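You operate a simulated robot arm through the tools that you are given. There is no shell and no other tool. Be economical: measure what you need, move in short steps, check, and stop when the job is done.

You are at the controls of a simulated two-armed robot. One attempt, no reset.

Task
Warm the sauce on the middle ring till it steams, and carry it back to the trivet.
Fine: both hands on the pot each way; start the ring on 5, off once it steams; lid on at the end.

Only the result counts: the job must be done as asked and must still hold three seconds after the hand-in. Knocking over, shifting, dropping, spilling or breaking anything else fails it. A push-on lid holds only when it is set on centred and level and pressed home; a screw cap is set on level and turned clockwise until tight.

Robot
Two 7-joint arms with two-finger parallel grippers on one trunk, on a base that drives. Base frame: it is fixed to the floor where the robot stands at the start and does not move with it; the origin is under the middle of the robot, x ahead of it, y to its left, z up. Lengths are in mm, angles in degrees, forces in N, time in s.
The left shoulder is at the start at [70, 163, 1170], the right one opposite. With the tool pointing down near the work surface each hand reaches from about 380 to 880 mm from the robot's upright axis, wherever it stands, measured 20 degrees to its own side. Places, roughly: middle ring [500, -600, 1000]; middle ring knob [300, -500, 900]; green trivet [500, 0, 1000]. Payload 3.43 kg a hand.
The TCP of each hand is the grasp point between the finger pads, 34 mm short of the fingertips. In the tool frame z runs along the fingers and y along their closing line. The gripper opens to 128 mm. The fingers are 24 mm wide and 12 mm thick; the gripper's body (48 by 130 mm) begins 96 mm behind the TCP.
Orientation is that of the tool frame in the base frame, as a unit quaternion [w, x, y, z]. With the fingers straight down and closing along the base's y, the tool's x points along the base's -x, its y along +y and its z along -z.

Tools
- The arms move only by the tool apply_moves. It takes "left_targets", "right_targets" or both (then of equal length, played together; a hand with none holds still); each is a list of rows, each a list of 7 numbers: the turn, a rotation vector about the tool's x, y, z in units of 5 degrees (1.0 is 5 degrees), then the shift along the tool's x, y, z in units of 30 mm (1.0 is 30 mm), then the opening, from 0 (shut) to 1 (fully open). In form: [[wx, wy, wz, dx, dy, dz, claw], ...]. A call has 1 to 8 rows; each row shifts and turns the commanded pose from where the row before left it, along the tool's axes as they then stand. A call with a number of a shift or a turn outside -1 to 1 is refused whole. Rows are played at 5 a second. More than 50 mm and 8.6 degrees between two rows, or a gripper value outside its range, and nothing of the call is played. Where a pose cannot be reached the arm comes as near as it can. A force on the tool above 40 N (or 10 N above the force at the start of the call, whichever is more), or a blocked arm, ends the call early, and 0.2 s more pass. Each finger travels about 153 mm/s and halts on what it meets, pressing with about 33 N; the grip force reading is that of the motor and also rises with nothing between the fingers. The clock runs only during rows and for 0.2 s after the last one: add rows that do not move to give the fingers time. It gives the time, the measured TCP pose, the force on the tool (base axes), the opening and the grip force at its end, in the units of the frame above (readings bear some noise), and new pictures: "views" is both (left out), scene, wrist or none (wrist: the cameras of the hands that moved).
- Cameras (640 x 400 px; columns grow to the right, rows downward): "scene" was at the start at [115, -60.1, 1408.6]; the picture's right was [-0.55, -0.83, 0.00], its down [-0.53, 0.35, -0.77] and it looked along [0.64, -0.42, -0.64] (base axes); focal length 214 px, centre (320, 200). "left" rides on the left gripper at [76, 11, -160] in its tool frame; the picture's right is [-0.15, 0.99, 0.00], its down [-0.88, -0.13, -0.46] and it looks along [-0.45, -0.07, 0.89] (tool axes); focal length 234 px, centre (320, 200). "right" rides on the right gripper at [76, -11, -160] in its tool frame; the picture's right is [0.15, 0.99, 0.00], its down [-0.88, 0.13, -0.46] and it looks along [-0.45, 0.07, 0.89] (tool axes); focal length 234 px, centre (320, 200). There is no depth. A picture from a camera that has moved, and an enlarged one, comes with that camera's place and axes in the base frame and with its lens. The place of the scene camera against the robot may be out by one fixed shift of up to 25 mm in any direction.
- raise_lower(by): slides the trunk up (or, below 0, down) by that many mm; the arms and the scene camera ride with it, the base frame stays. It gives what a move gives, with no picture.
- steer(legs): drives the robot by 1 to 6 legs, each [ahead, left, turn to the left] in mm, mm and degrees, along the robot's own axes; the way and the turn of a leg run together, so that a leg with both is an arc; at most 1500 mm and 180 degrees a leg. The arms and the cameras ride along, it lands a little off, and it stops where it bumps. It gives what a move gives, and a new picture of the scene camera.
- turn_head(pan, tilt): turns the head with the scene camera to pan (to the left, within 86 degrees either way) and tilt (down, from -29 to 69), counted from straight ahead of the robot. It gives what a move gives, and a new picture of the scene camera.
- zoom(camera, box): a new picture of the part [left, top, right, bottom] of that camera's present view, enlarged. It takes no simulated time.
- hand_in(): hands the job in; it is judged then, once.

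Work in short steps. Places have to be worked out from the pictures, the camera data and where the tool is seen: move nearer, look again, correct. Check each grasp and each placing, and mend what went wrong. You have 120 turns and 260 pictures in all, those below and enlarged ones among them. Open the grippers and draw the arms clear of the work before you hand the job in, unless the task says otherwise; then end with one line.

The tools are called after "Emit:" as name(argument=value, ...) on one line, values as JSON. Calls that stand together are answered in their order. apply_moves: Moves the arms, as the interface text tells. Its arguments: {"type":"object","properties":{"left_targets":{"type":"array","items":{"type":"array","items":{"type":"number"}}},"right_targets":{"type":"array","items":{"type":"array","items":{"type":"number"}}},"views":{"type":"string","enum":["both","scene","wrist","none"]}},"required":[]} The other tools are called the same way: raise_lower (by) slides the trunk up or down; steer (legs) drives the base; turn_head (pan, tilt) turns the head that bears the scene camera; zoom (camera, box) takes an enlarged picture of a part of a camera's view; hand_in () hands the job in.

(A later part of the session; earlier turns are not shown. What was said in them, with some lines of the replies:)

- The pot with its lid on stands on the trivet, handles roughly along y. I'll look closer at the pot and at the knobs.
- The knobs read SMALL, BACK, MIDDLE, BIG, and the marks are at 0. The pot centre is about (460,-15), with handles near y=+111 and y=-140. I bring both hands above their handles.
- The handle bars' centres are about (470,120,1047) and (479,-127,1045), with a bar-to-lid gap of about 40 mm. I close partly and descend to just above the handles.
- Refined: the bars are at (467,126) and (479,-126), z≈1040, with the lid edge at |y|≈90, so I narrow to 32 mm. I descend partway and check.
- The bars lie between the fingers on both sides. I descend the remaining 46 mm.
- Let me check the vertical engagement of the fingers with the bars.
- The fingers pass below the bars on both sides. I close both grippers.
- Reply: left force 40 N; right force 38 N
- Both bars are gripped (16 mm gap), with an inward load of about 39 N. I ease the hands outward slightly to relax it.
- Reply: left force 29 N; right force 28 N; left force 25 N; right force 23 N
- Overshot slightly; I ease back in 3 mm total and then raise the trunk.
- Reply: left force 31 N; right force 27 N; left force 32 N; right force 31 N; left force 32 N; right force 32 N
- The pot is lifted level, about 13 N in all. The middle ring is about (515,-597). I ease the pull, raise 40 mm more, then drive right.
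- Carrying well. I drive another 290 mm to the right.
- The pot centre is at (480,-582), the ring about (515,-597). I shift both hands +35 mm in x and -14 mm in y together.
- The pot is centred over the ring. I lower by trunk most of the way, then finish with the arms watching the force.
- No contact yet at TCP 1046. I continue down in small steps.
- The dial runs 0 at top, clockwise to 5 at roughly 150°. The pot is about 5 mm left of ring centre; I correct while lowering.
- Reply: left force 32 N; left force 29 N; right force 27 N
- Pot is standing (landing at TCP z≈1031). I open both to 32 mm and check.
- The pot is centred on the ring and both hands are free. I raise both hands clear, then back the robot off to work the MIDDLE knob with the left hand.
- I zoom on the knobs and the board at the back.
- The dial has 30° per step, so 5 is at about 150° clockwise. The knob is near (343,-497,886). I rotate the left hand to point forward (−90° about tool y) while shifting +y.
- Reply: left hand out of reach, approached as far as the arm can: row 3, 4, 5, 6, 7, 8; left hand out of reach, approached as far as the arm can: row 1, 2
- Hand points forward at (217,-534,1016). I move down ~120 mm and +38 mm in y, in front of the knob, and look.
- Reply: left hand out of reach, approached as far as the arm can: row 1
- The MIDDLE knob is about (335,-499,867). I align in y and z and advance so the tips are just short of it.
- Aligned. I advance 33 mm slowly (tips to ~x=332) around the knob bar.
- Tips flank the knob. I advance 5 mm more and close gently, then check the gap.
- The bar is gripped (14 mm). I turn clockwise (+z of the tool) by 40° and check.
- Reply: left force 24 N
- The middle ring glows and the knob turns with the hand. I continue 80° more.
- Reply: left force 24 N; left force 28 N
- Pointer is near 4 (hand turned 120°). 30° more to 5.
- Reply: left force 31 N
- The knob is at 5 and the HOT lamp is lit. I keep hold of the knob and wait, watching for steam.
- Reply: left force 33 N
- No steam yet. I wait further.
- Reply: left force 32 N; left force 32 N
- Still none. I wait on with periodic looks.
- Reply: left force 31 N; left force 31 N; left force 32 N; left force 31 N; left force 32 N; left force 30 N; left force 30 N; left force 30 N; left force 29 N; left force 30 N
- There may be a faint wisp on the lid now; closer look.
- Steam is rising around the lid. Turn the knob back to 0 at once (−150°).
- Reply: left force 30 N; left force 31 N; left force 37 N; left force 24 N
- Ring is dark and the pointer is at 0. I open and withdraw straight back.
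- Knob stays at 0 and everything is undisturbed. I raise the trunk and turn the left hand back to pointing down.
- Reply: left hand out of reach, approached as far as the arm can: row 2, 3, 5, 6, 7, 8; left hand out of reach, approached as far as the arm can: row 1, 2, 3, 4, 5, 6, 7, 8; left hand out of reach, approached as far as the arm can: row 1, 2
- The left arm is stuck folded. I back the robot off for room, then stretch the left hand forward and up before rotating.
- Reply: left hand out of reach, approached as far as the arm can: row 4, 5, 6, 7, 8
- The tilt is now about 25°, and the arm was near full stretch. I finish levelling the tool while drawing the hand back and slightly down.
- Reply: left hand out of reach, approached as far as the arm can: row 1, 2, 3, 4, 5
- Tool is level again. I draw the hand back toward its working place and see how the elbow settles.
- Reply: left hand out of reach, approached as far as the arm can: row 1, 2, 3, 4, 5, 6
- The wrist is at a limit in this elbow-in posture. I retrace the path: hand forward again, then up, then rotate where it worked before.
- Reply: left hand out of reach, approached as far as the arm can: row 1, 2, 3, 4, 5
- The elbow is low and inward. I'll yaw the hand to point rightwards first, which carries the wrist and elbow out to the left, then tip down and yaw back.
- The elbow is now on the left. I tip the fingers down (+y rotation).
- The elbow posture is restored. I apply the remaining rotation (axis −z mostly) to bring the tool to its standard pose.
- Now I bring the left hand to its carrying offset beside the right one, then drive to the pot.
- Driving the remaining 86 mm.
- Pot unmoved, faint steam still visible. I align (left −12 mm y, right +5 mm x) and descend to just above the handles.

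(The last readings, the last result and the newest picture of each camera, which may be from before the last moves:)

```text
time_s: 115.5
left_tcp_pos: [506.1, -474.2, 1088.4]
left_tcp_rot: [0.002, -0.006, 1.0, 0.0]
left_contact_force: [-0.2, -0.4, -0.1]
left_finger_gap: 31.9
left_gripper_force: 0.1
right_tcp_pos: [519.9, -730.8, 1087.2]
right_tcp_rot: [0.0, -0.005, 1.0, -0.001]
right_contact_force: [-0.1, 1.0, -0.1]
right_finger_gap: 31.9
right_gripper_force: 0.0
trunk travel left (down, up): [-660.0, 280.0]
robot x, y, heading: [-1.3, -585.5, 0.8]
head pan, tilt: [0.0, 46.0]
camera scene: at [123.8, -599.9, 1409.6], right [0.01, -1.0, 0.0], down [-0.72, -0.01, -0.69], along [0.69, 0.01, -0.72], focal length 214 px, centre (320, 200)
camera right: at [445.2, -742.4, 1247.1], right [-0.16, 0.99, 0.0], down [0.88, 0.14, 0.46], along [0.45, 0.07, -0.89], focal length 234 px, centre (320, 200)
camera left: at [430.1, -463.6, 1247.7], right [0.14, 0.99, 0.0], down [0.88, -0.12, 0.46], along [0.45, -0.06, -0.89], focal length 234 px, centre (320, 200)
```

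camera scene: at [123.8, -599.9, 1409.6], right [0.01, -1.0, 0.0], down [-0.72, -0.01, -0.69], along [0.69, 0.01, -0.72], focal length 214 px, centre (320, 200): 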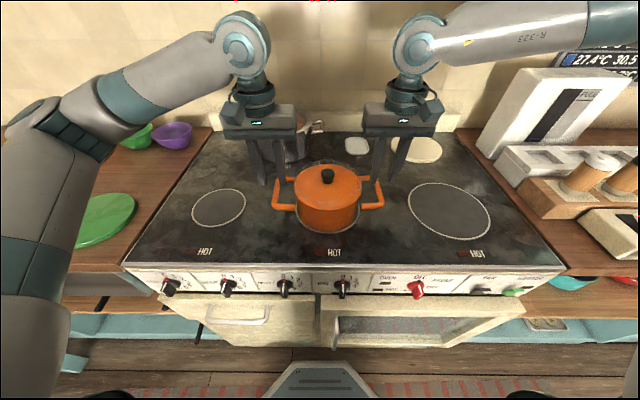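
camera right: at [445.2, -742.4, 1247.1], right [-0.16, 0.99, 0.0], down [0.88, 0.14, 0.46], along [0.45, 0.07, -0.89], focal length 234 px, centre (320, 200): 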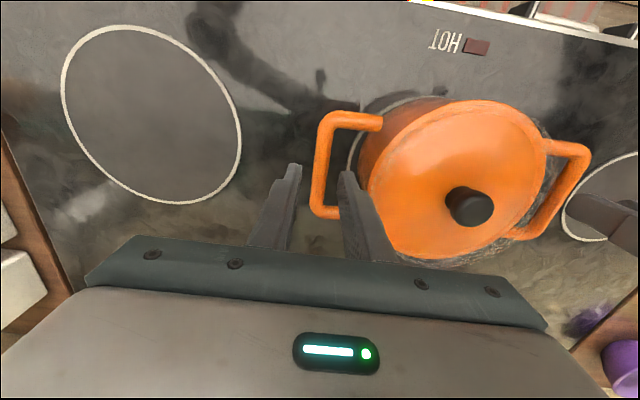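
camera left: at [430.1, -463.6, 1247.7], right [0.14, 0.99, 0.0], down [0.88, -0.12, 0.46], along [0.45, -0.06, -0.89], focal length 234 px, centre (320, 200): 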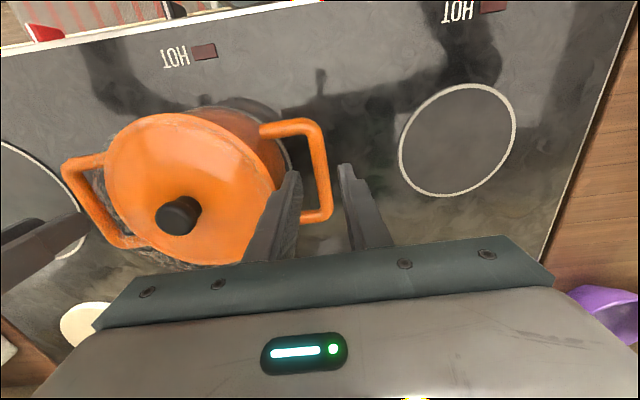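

Aligned as in the first grasp. I descend the last 57 mm and close.

Emit:
apply_moves(left_targets=[[0, 0, 0, 0, 0, 0.65, 0.25], [0, 0, 0, 0, 0, 0.65, 0.25], [0, 0, 0, 0, 0, 0.6, 0.25], [0, 0, 0, 0, 0, 0, 0.25], [0, 0, 0, 0, 0, 0, 0.12], [0, 0, 0, 0, 0, 0, 0], [0, 0, 0, 0, 0, 0, 0]], right_targets=[[0, 0, 0, 0, 0, 0.65, 0.25], [0, 0, 0, 0, 0, 0.65, 0.25], [0, 0, 0, 0, 0, 0.6, 0.25], [0, 0, 0, 0, 0, 0, 0.25], [0, 0, 0, 0, 0, 0, 0.12], [0, 0, 0, 0, 0, 0, 0], [0, 0, 0, 0, 0, 0, 0]], views="scene")

Emit:
zoom(camera="scene", box=[260, 150, 400, 250])

```text
time_s: 117.1
left_tcp_pos: [507.6, -475.5, 1029.9]
left_tcp_rot: [0.0, -0.006, 1.0, -0.001]
left_contact_force: [6.1, 5.8, -0.6]
left_finger_gap: 15.8
left_gripper_force: 32.8
right_tcp_pos: [520.7, -730.4, 1028.9]
right_tcp_rot: [0.0, -0.006, 1.0, -0.001]
right_contact_force: [-8.2, -4.3, 0.7]
right_finger_gap: 15.7
right_gripper_force: 32.8
trunk travel left (down, up): [-660.0, 280.0]
robot x, y, heading: [-0.9, -589.8, 0.6]
head pan, tilt: [0.0, 46.0]
camera scene: at [124.7, -599.3, 1409.4], right [0.01, -1.0, 0.0], down [-0.72, -0.01, -0.69], along [0.69, 0.01, -0.72], focal length 214 px, centre (320, 200)
```

scene: 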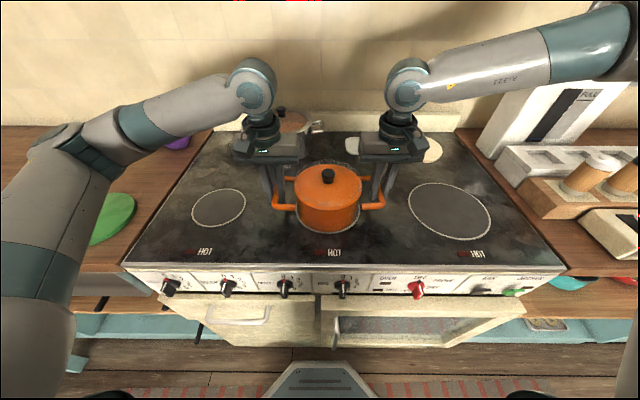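

```text
4.00 times, centred on (330, 200) of scene
camera zoom: at [124.7, -599.3, 1409.4], right [0.01, -1.0, 0.0], down [-0.72, -0.01, -0.69], along [0.69, 0.01, -0.72], focal length 858 px, centre (280, 200)
```

zoom: 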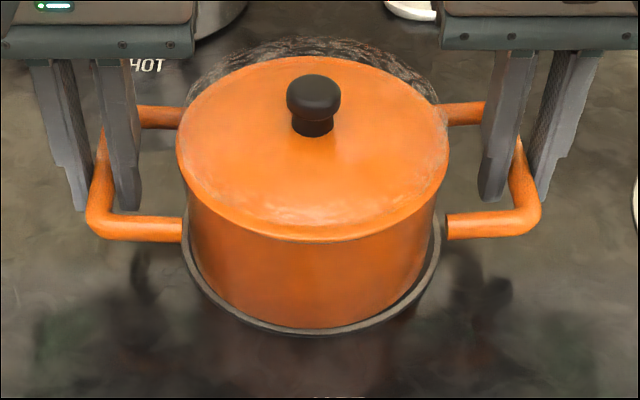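

Both grips good. I raise the trunk 80 mm, pull the pot 38 mm back, and drive left.

Emit:
raise_lower(by=80)

Emit:
apply_moves(left_targets=[[0, 0, 0, 0.3, 0, 0, 0], [0, 0, 0, 0.3, 0, 0, 0], [0, 0, 0, 0.3, 0, 0, 0], [0, 0, 0, 0.3, 0, 0, 0], [0, 0, 0, 0, 0, 0, 0]], right_targets=[[0, 0, 0, 0.3, 0, 0, 0], [0, 0, 0, 0.3, 0, 0, 0], [0, 0, 0, 0.3, 0, 0, 0], [0, 0, 0, 0.3, 0, 0, 0], [0, 0, 0, 0, 0, 0, 0]], views="scene")

Emit:
steer(legs=[[0, 300, 0]])

```text
time_s: 118.3
left_tcp_pos: [508.9, -476.1, 1109.7]
left_tcp_rot: [0.0, -0.006, 1.0, -0.001]
left_contact_force: [5.7, 8.1, -6.4]
left_finger_gap: 15.8
left_gripper_force: 33.3
right_tcp_pos: [520.5, -731.1, 1109.0]
right_tcp_rot: [-0.002, -0.006, 1.0, -0.001]
right_contact_force: [-5.4, -9.0, -6.8]
right_finger_gap: 16.1
right_gripper_force: 32.6
trunk travel left (down, up): [-740.0, 200.0]
robot x, y, heading: [-2.0, -587.8, 0.3]
head pan, tilt: [0.0, 46.0]
```

```text
time_s: 119.5
left_tcp_pos: [471.9, -474.9, 1110.1]
left_tcp_rot: [0.0, -0.005, 1.0, -0.001]
left_contact_force: [6.5, 7.1, -6.3]
left_finger_gap: 16.0
left_gripper_force: 33.4
right_tcp_pos: [486.3, -731.2, 1109.4]
right_tcp_rot: [-0.001, -0.005, 1.0, 0.0]
right_contact_force: [-5.8, -7.0, -5.0]
right_finger_gap: 15.8
right_gripper_force: 32.7
trunk travel left (down, up): [-740.0, 200.0]
robot x, y, heading: [-1.3, -588.7, 0.4]
head pan, tilt: [0.0, 46.0]
camera scene: at [126.5, -599.7, 1489.2], right [0.01, -1.0, 0.0], down [-0.72, -0.01, -0.69], along [0.69, 0.01, -0.72], focal length 214 px, centre (320, 200)
```

scene: 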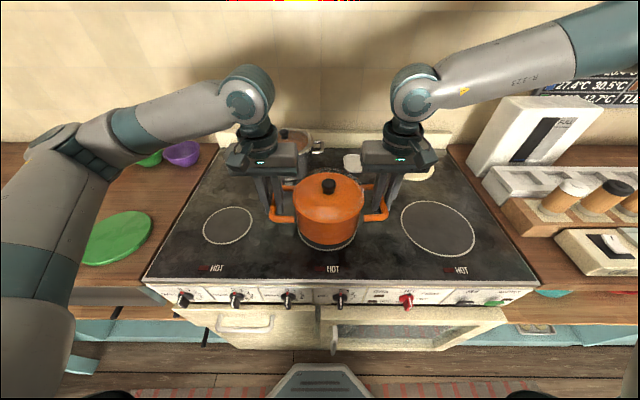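

```text
time_s: 121.5
left_tcp_pos: [467.4, -163.8, 1109.9]
left_tcp_rot: [-0.001, -0.008, 1.0, -0.001]
left_contact_force: [5.8, 4.4, -7.1]
left_finger_gap: 15.7
left_gripper_force: 32.8
right_tcp_pos: [482.7, -420.5, 1107.7]
right_tcp_rot: [0.0, -0.007, 1.0, -0.001]
right_contact_force: [-5.9, -3.9, -5.7]
right_finger_gap: 15.8
right_gripper_force: 33.3
trunk travel left (down, up): [-740.0, 200.0]
robot x, y, heading: [-3.2, -276.7, 0.9]
head pan, tilt: [0.0, 46.0]
camera scene: at [122.3, -290.5, 1489.3], right [0.01, -1.0, 0.0], down [-0.72, -0.01, -0.69], along [0.69, 0.01, -0.72], focal length 214 px, centre (320, 200)
```

scene: 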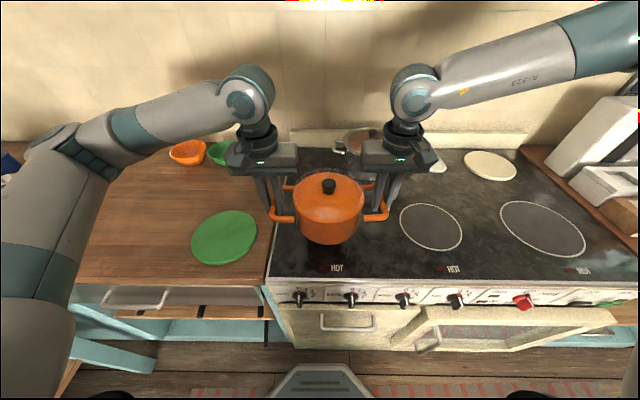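

The pot is centred at (475,-292); I drive 282 mm further left, correcting heading.

Emit:
steer(legs=[[0, 282, -0.9]])

Emit:
apply_moves(left_targets=[[0, 0, 0, 0, 0, 0, 0]], right_targets=[[0, 0, 0, 0, 0, 0, 0]], views="wrist")

Emit:
zoom(camera="scene", box=[250, 150, 400, 270])

```text
time_s: 123.5
left_tcp_pos: [468.4, 107.4, 1110.6]
left_tcp_rot: [0.001, -0.001, 1.0, -0.001]
left_contact_force: [6.5, -1.6, -6.3]
left_finger_gap: 15.9
left_gripper_force: 32.9
right_tcp_pos: [477.5, -148.7, 1108.9]
right_tcp_rot: [-0.001, 0.0, 1.0, -0.001]
right_contact_force: [-7.1, 0.9, -6.1]
right_finger_gap: 15.9
right_gripper_force: 32.4
trunk travel left (down, up): [-740.0, 200.0]
robot x, y, heading: [0.1, 1.9, -0.1]
head pan, tilt: [0.0, 46.0]
camera scene: at [120.4, -14.1, 1489.3], right [0.0, -1.0, 0.0], down [-0.72, 0.0, -0.69], along [0.69, 0.0, -0.72], focal length 214 px, centre (320, 200)
```

scene: 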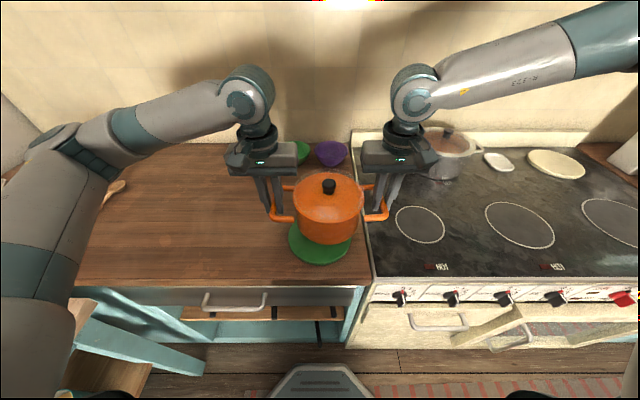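

```text
time_s: 123.9
left_tcp_pos: [468.7, 106.5, 1110.2]
left_tcp_rot: [0.0, -0.001, 1.0, -0.001]
left_contact_force: [6.6, -1.9, -6.4]
left_finger_gap: 15.7
left_gripper_force: 32.8
right_tcp_pos: [476.6, -148.6, 1107.6]
right_tcp_rot: [-0.001, 0.0, 1.0, 0.0]
right_contact_force: [-7.0, 1.7, -6.2]
right_finger_gap: 15.6
right_gripper_force: 32.8
trunk travel left (down, up): [-740.0, 200.0]
robot x, y, heading: [-6.5, -1.2, 0.0]
head pan, tilt: [0.0, 46.0]
camera right: at [403.1, -159.5, 1268.9], right [-0.15, 0.99, 0.0], down [0.88, 0.13, 0.45], along [0.45, 0.07, -0.89], focal length 234 px, centre (320, 200)
camera left: at [392.1, 118.1, 1269.8], right [0.14, 0.99, 0.0], down [0.88, -0.13, 0.46], along [0.45, -0.07, -0.89], focal length 234 px, centre (320, 200)
```

right: 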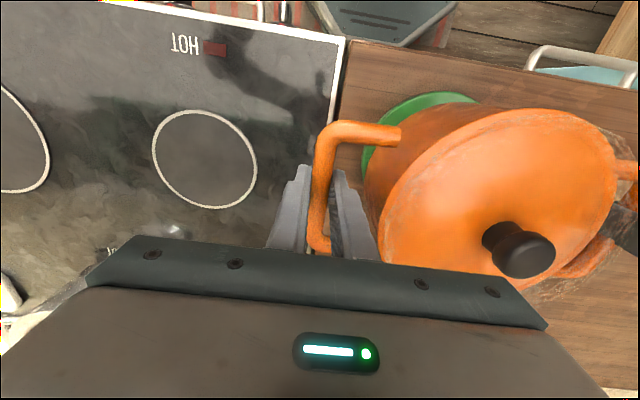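
left: 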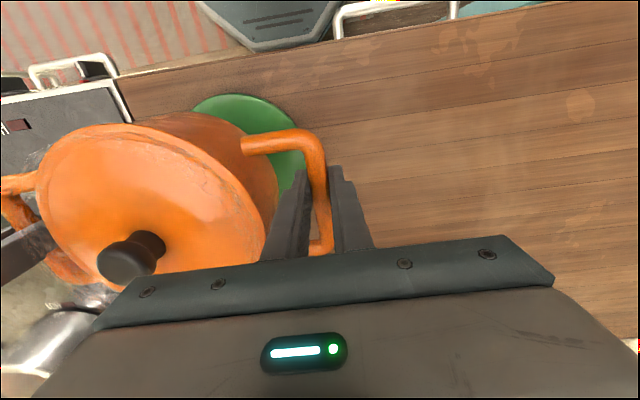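

```text
3.33 times, centred on (325, 210) of scene
camera zoom: at [120.4, -14.1, 1489.3], right [0.0, -1.0, 0.0], down [-0.72, 0.0, -0.69], along [0.69, 0.0, -0.72], focal length 715 px, centre (303, 167)
```

zoom: 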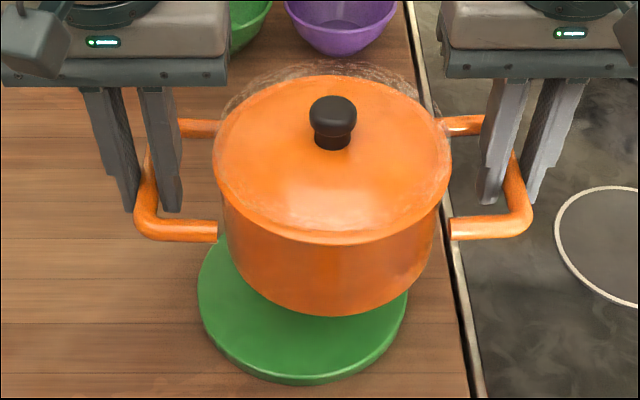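

Need +20 mm in y. I shift both hands together, then lower by trunk.

Emit:
apply_moves(left_targets=[[0, 0, 0, -0.03, 0.23, 0, 0], [0, 0, 0, 0, 0.23, 0, 0], [0, 0, 0, 0, 0.23, 0, 0], [0, 0, 0, 0, 0, 0, 0]], right_targets=[[0, 0, 0, -0.03, 0.23, 0, 0], [0, 0, 0, 0, 0.23, 0, 0], [0, 0, 0, 0, 0.23, 0, 0], [0, 0, 0, 0, 0, 0, 0]], views="none")

Emit:
raise_lower(by=-50)

Emit:
turn_head(pan=0, tilt=48)

Emit:
zoom(camera="scene", box=[250, 150, 400, 270])

```text
time_s: 124.9
left_tcp_pos: [469.3, 128.1, 1110.3]
left_tcp_rot: [0.0, 0.0, 1.0, 0.0]
left_contact_force: [6.2, 1.1, -5.7]
left_finger_gap: 16.0
left_gripper_force: 33.3
right_tcp_pos: [478.1, -127.5, 1109.2]
right_tcp_rot: [-0.002, 0.0, 1.0, -0.001]
right_contact_force: [-6.2, -1.5, -7.4]
right_finger_gap: 15.7
right_gripper_force: 33.5
trunk travel left (down, up): [-740.0, 200.0]
robot x, y, heading: [-7.2, -0.3, -0.1]
head pan, tilt: [0.0, 46.0]
```

```text
time_s: 125.8
left_tcp_pos: [469.1, 127.7, 1060.5]
left_tcp_rot: [-0.001, -0.002, 1.0, -0.001]
left_contact_force: [6.5, 0.5, -5.5]
left_finger_gap: 15.7
left_gripper_force: 33.2
right_tcp_pos: [478.5, -127.0, 1059.0]
right_tcp_rot: [0.0, 0.0, 1.0, -0.001]
right_contact_force: [-6.6, -0.4, -6.2]
right_finger_gap: 16.1
right_gripper_force: 32.8
trunk travel left (down, up): [-690.0, 250.0]
robot x, y, heading: [-5.2, 2.2, 0.0]
head pan, tilt: [0.0, 46.0]
```

```text
time_s: 126.4
left_tcp_pos: [469.0, 128.8, 1060.6]
left_tcp_rot: [-0.001, -0.001, 1.0, -0.001]
left_contact_force: [6.1, 2.0, -6.9]
left_finger_gap: 15.6
left_gripper_force: 32.7
right_tcp_pos: [479.4, -127.8, 1059.7]
right_tcp_rot: [0.0, 0.0, 1.0, -0.001]
right_contact_force: [-6.4, -1.1, -6.4]
right_finger_gap: 15.5
right_gripper_force: 33.0
trunk travel left (down, up): [-690.0, 250.0]
robot x, y, heading: [-5.2, 3.8, 0.3]
head pan, tilt: [0.0, 48.0]
camera scene: at [118.5, -12.9, 1436.6], right [0.0, -1.0, 0.0], down [-0.74, 0.0, -0.67], along [0.67, 0.0, -0.74], focal length 214 px, centre (320, 200)
```

scene: 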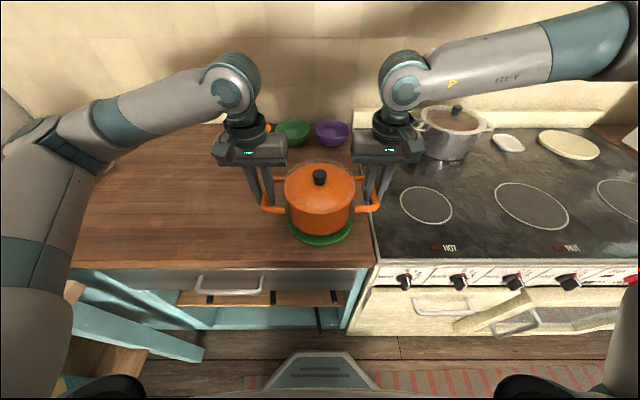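

```text
3.33 times, centred on (325, 210) of scene
camera zoom: at [118.5, -12.9, 1436.6], right [0.0, -1.0, 0.0], down [-0.74, 0.0, -0.67], along [0.67, 0.0, -0.74], focal length 715 px, centre (303, 167)
```

zoom: 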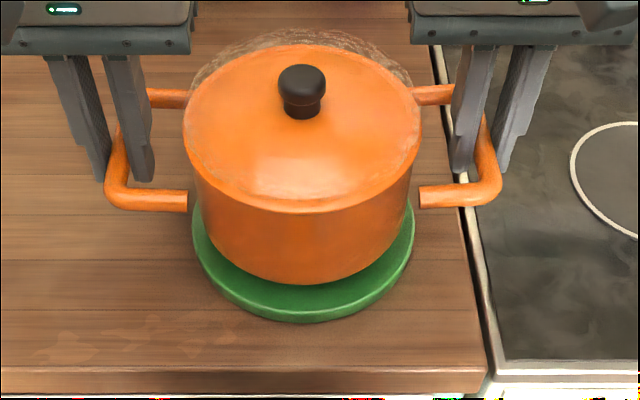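

Well aligned over the trivet. Contact is expected at TCP z≈1041; I lower in small steps.

Emit:
apply_moves(left_targets=[[0, 0, 0, 0, 0, 0.25, 0], [0, 0, 0, 0, 0, 0.25, 0], [0, 0, 0, 0, 0, 0, 0]], right_targets=[[0, 0, 0, 0, 0, 0.25, 0], [0, 0, 0, 0, 0, 0.25, 0], [0, 0, 0, 0, 0, 0, 0]], views="none")

Emit:
apply_moves(left_targets=[[0, 0, 0, 0, 0, 0.1, 0], [0, 0, 0, 0, 0, 0, 0]], right_targets=[[0, 0, 0, 0, 0, 0.1, 0], [0, 0, 0, 0, 0, 0, 0]], views="none")

Emit:
apply_moves(left_targets=[[0, 0, 0, 0, 0, 0.07, 0], [0, 0, 0, 0, 0, 0, 0]], right_targets=[[0, 0, 0, 0, 0, 0.07, 0], [0, 0, 0, 0, 0, 0, 0]], views="scene")

```text
time_s: 127.2
left_tcp_pos: [470.1, 128.4, 1043.5]
left_tcp_rot: [-0.001, 0.0, 1.0, -0.002]
left_contact_force: [4.7, -1.0, -7.1]
left_finger_gap: 15.7
left_gripper_force: 32.7
right_tcp_pos: [479.1, -127.4, 1043.2]
right_tcp_rot: [-0.001, 0.001, 1.0, 0.0]
right_contact_force: [-6.1, 1.8, -7.1]
right_finger_gap: 15.6
right_gripper_force: 33.1
trunk travel left (down, up): [-690.0, 250.0]
robot x, y, heading: [-8.6, 0.3, -0.0]
head pan, tilt: [0.0, 48.0]
```

```text
time_s: 127.8
left_tcp_pos: [470.0, 127.8, 1042.9]
left_tcp_rot: [0.002, -0.001, 1.0, -0.002]
left_contact_force: [7.2, -0.7, -2.4]
left_finger_gap: 15.8
left_gripper_force: 33.1
right_tcp_pos: [478.4, -128.1, 1041.5]
right_tcp_rot: [-0.001, 0.0, 1.0, -0.002]
right_contact_force: [-4.9, 1.1, -1.3]
right_finger_gap: 15.6
right_gripper_force: 32.4
trunk travel left (down, up): [-690.0, 250.0]
robot x, y, heading: [-7.7, 2.4, 0.2]
head pan, tilt: [0.0, 48.0]
```

```text
time_s: 128.4
left_tcp_pos: [467.2, 128.4, 1042.5]
left_tcp_rot: [0.004, -0.001, 1.0, -0.002]
left_contact_force: [12.9, 1.7, 16.1]
left_finger_gap: 15.9
left_gripper_force: 33.0
right_tcp_pos: [477.7, -128.2, 1042.2]
right_tcp_rot: [0.002, 0.001, 1.0, 0.0]
right_contact_force: [0.8, -2.0, 21.3]
right_finger_gap: 16.1
right_gripper_force: 33.1
trunk travel left (down, up): [-690.0, 250.0]
robot x, y, heading: [-2.5, -2.1, -0.2]
head pan, tilt: [0.0, 48.0]
camera scene: at [116.7, -12.8, 1437.4], right [0.0, -1.0, 0.0], down [-0.74, 0.0, -0.67], along [0.67, 0.0, -0.74], focal length 214 px, centre (320, 200)
```

scene: 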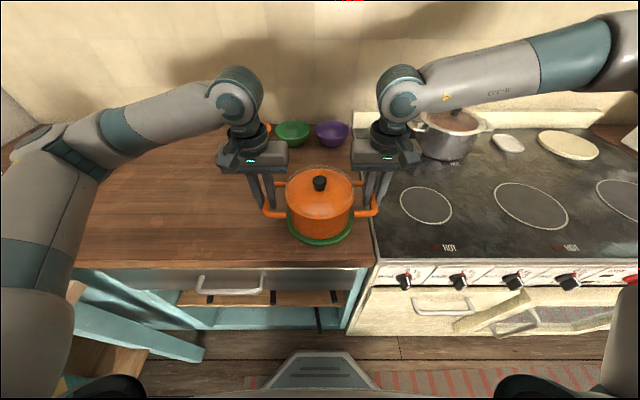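

It's resting on the trivet. I ease up 2 mm, open both to 32 mm, and check.

Emit:
apply_moves(left_targets=[[0, 0, 0, 0, 0, -0.08, 0], [0, 0, 0, 0, 0, 0, 0.12], [0, 0, 0, 0, 0, 0, 0.25], [0, 0, 0, 0, 0, 0, 0.25]], right_targets=[[0, 0, 0, 0, 0, -0.08, 0], [0, 0, 0, 0, 0, 0, 0.12], [0, 0, 0, 0, 0, 0, 0.25], [0, 0, 0, 0, 0, 0, 0.25]], views="none")

Emit:
zoom(camera="scene", box=[250, 150, 400, 270])

```text
time_s: 129.4
left_tcp_pos: [468.6, 129.0, 1043.0]
left_tcp_rot: [-0.001, -0.001, 1.0, -0.001]
left_contact_force: [0.4, -0.2, -1.0]
left_finger_gap: 31.8
left_gripper_force: 0.0
right_tcp_pos: [478.5, -128.3, 1042.1]
right_tcp_rot: [-0.001, 0.001, 1.0, -0.001]
right_contact_force: [-0.5, 0.8, 0.1]
right_finger_gap: 32.1
right_gripper_force: 0.0
trunk travel left (down, up): [-690.0, 250.0]
robot x, y, heading: [-9.1, 4.3, -0.1]
head pan, tilt: [0.0, 48.0]
```

```text
3.33 times, centred on (325, 210) of scene
camera zoom: at [117.4, -12.8, 1436.6], right [0.0, -1.0, 0.0], down [-0.74, 0.0, -0.67], along [0.67, 0.0, -0.74], focal length 715 px, centre (303, 167)
```

zoom: 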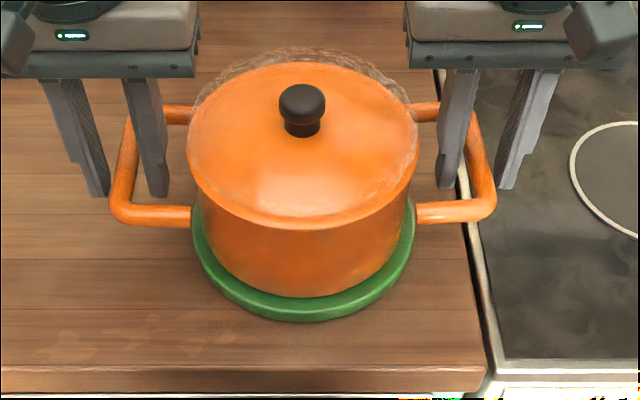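

Centred on the trivet with the lid on. I raise both hands clear and draw back.

Emit:
apply_moves(left_targets=[[0, 0, 0, 0, 0, -1, 0.25], [0, 0, 0, 0, 0, -1, 0.25], [0, 0, 0, 0, 0, -1, 0.25], [0, 0, 0, 0, 0, -1, 0.25], [0, 0, 0, 0, 0, -1, 0.25], [0, 0, 0, 0, 0, -1, 0.5], [0, 0, 0, 0, 0, -0.5, 1], [0, 0, 0, 0, 0, 0, 1]], right_targets=[[0, 0, 0, 0, 0, -1, 0.25], [0, 0, 0, 0, 0, -1, 0.25], [0, 0, 0, 0, 0, -1, 0.25], [0, 0, 0, 0, 0, -1, 0.25], [0, 0, 0, 0, 0, -1, 0.25], [0, 0, 0, 0, 0, -1, 0.5], [0, 0, 0, 0, 0, -0.5, 1], [0, 0, 0, 0, 0, 0, 1]], views="none")

Emit:
steer(legs=[[-350, 0, 0]])

Emit:
zoom(camera="scene", box=[240, 90, 400, 190])

Emit:
zoom(camera="scene", box=[340, 90, 540, 230])

```text
time_s: 131.2
left_tcp_pos: [469.0, 128.7, 1237.2]
left_tcp_rot: [0.0, -0.002, 1.0, -0.001]
left_contact_force: [0.5, -1.1, -0.1]
left_finger_gap: 127.9
left_gripper_force: 0.0
right_tcp_pos: [483.8, -131.9, 1236.3]
right_tcp_rot: [-0.001, 0.0, 1.0, -0.001]
right_contact_force: [0.9, 0.2, 0.6]
right_finger_gap: 127.9
right_gripper_force: 0.1
right hand out of reach, approached as far as the arm can: row 7
trunk travel left (down, up): [-690.0, 250.0]
robot x, y, heading: [-6.8, 1.8, 0.1]
head pan, tilt: [0.0, 48.0]
```

```text
time_s: 133.5
left_tcp_pos: [117.7, 124.3, 1237.6]
left_tcp_rot: [0.0, 0.001, 1.0, -0.001]
left_contact_force: [-0.1, -0.5, 0.1]
left_finger_gap: 128.1
left_gripper_force: 0.2
right_tcp_pos: [133.3, -132.2, 1238.1]
right_tcp_rot: [-0.001, 0.002, 1.0, -0.001]
right_contact_force: [-0.1, -0.5, 0.1]
right_finger_gap: 128.1
right_gripper_force: 0.1
trunk travel left (down, up): [-690.0, 250.0]
robot x, y, heading: [-357.4, 3.4, -0.2]
head pan, tilt: [0.0, 48.0]
camera scene: at [-232.0, -12.7, 1436.6], right [0.0, -1.0, 0.0], down [-0.74, 0.0, -0.67], along [0.67, 0.0, -0.74], focal length 214 px, centre (320, 200)
```

scene: 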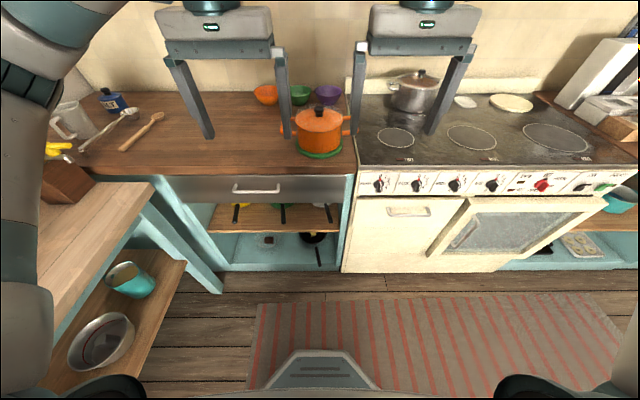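

```text
4.00 times, centred on (320, 140) of scene
camera zoom: at [-232.0, -12.7, 1436.6], right [0.0, -1.0, 0.0], down [-0.74, 0.0, -0.67], along [0.67, 0.0, -0.74], focal length 858 px, centre (320, 440)
```

zoom: 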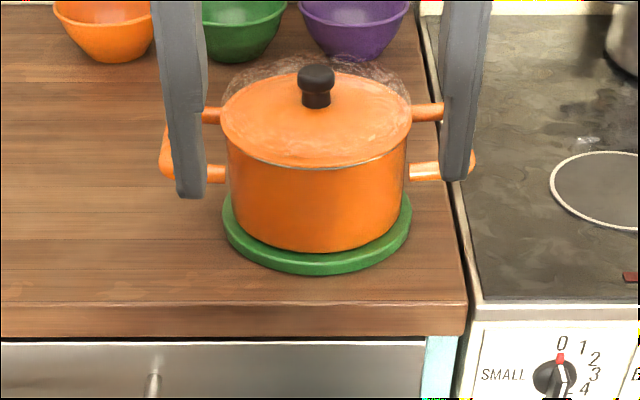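

```text
2.86 times, centred on (440, 160) of scene
camera zoom: at [-232.0, -12.7, 1436.6], right [0.0, -1.0, 0.0], down [-0.74, 0.0, -0.67], along [0.67, 0.0, -0.74], focal length 613 px, centre (-23, 314)
```

zoom: 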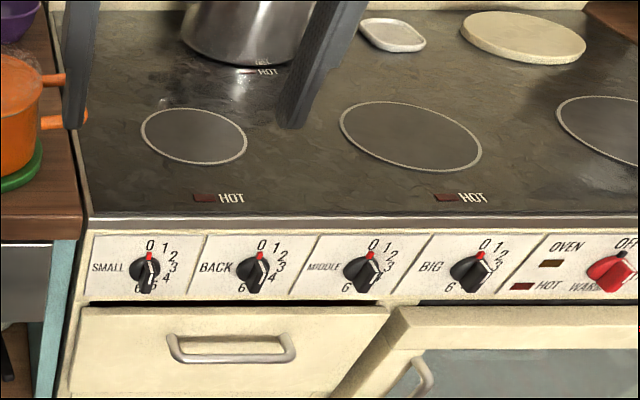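

The pot is steaming on the trivet with its lid seated. All knobs read 0, the grippers are open and the arms are clear.

Emit:
hand_in()

```text
The job is handed in.
```

The sauce was warmed on the middle ring at 5 until it steamed. I turned the ring off and carried the pot back to the trivet with both hands, lid on throughout.
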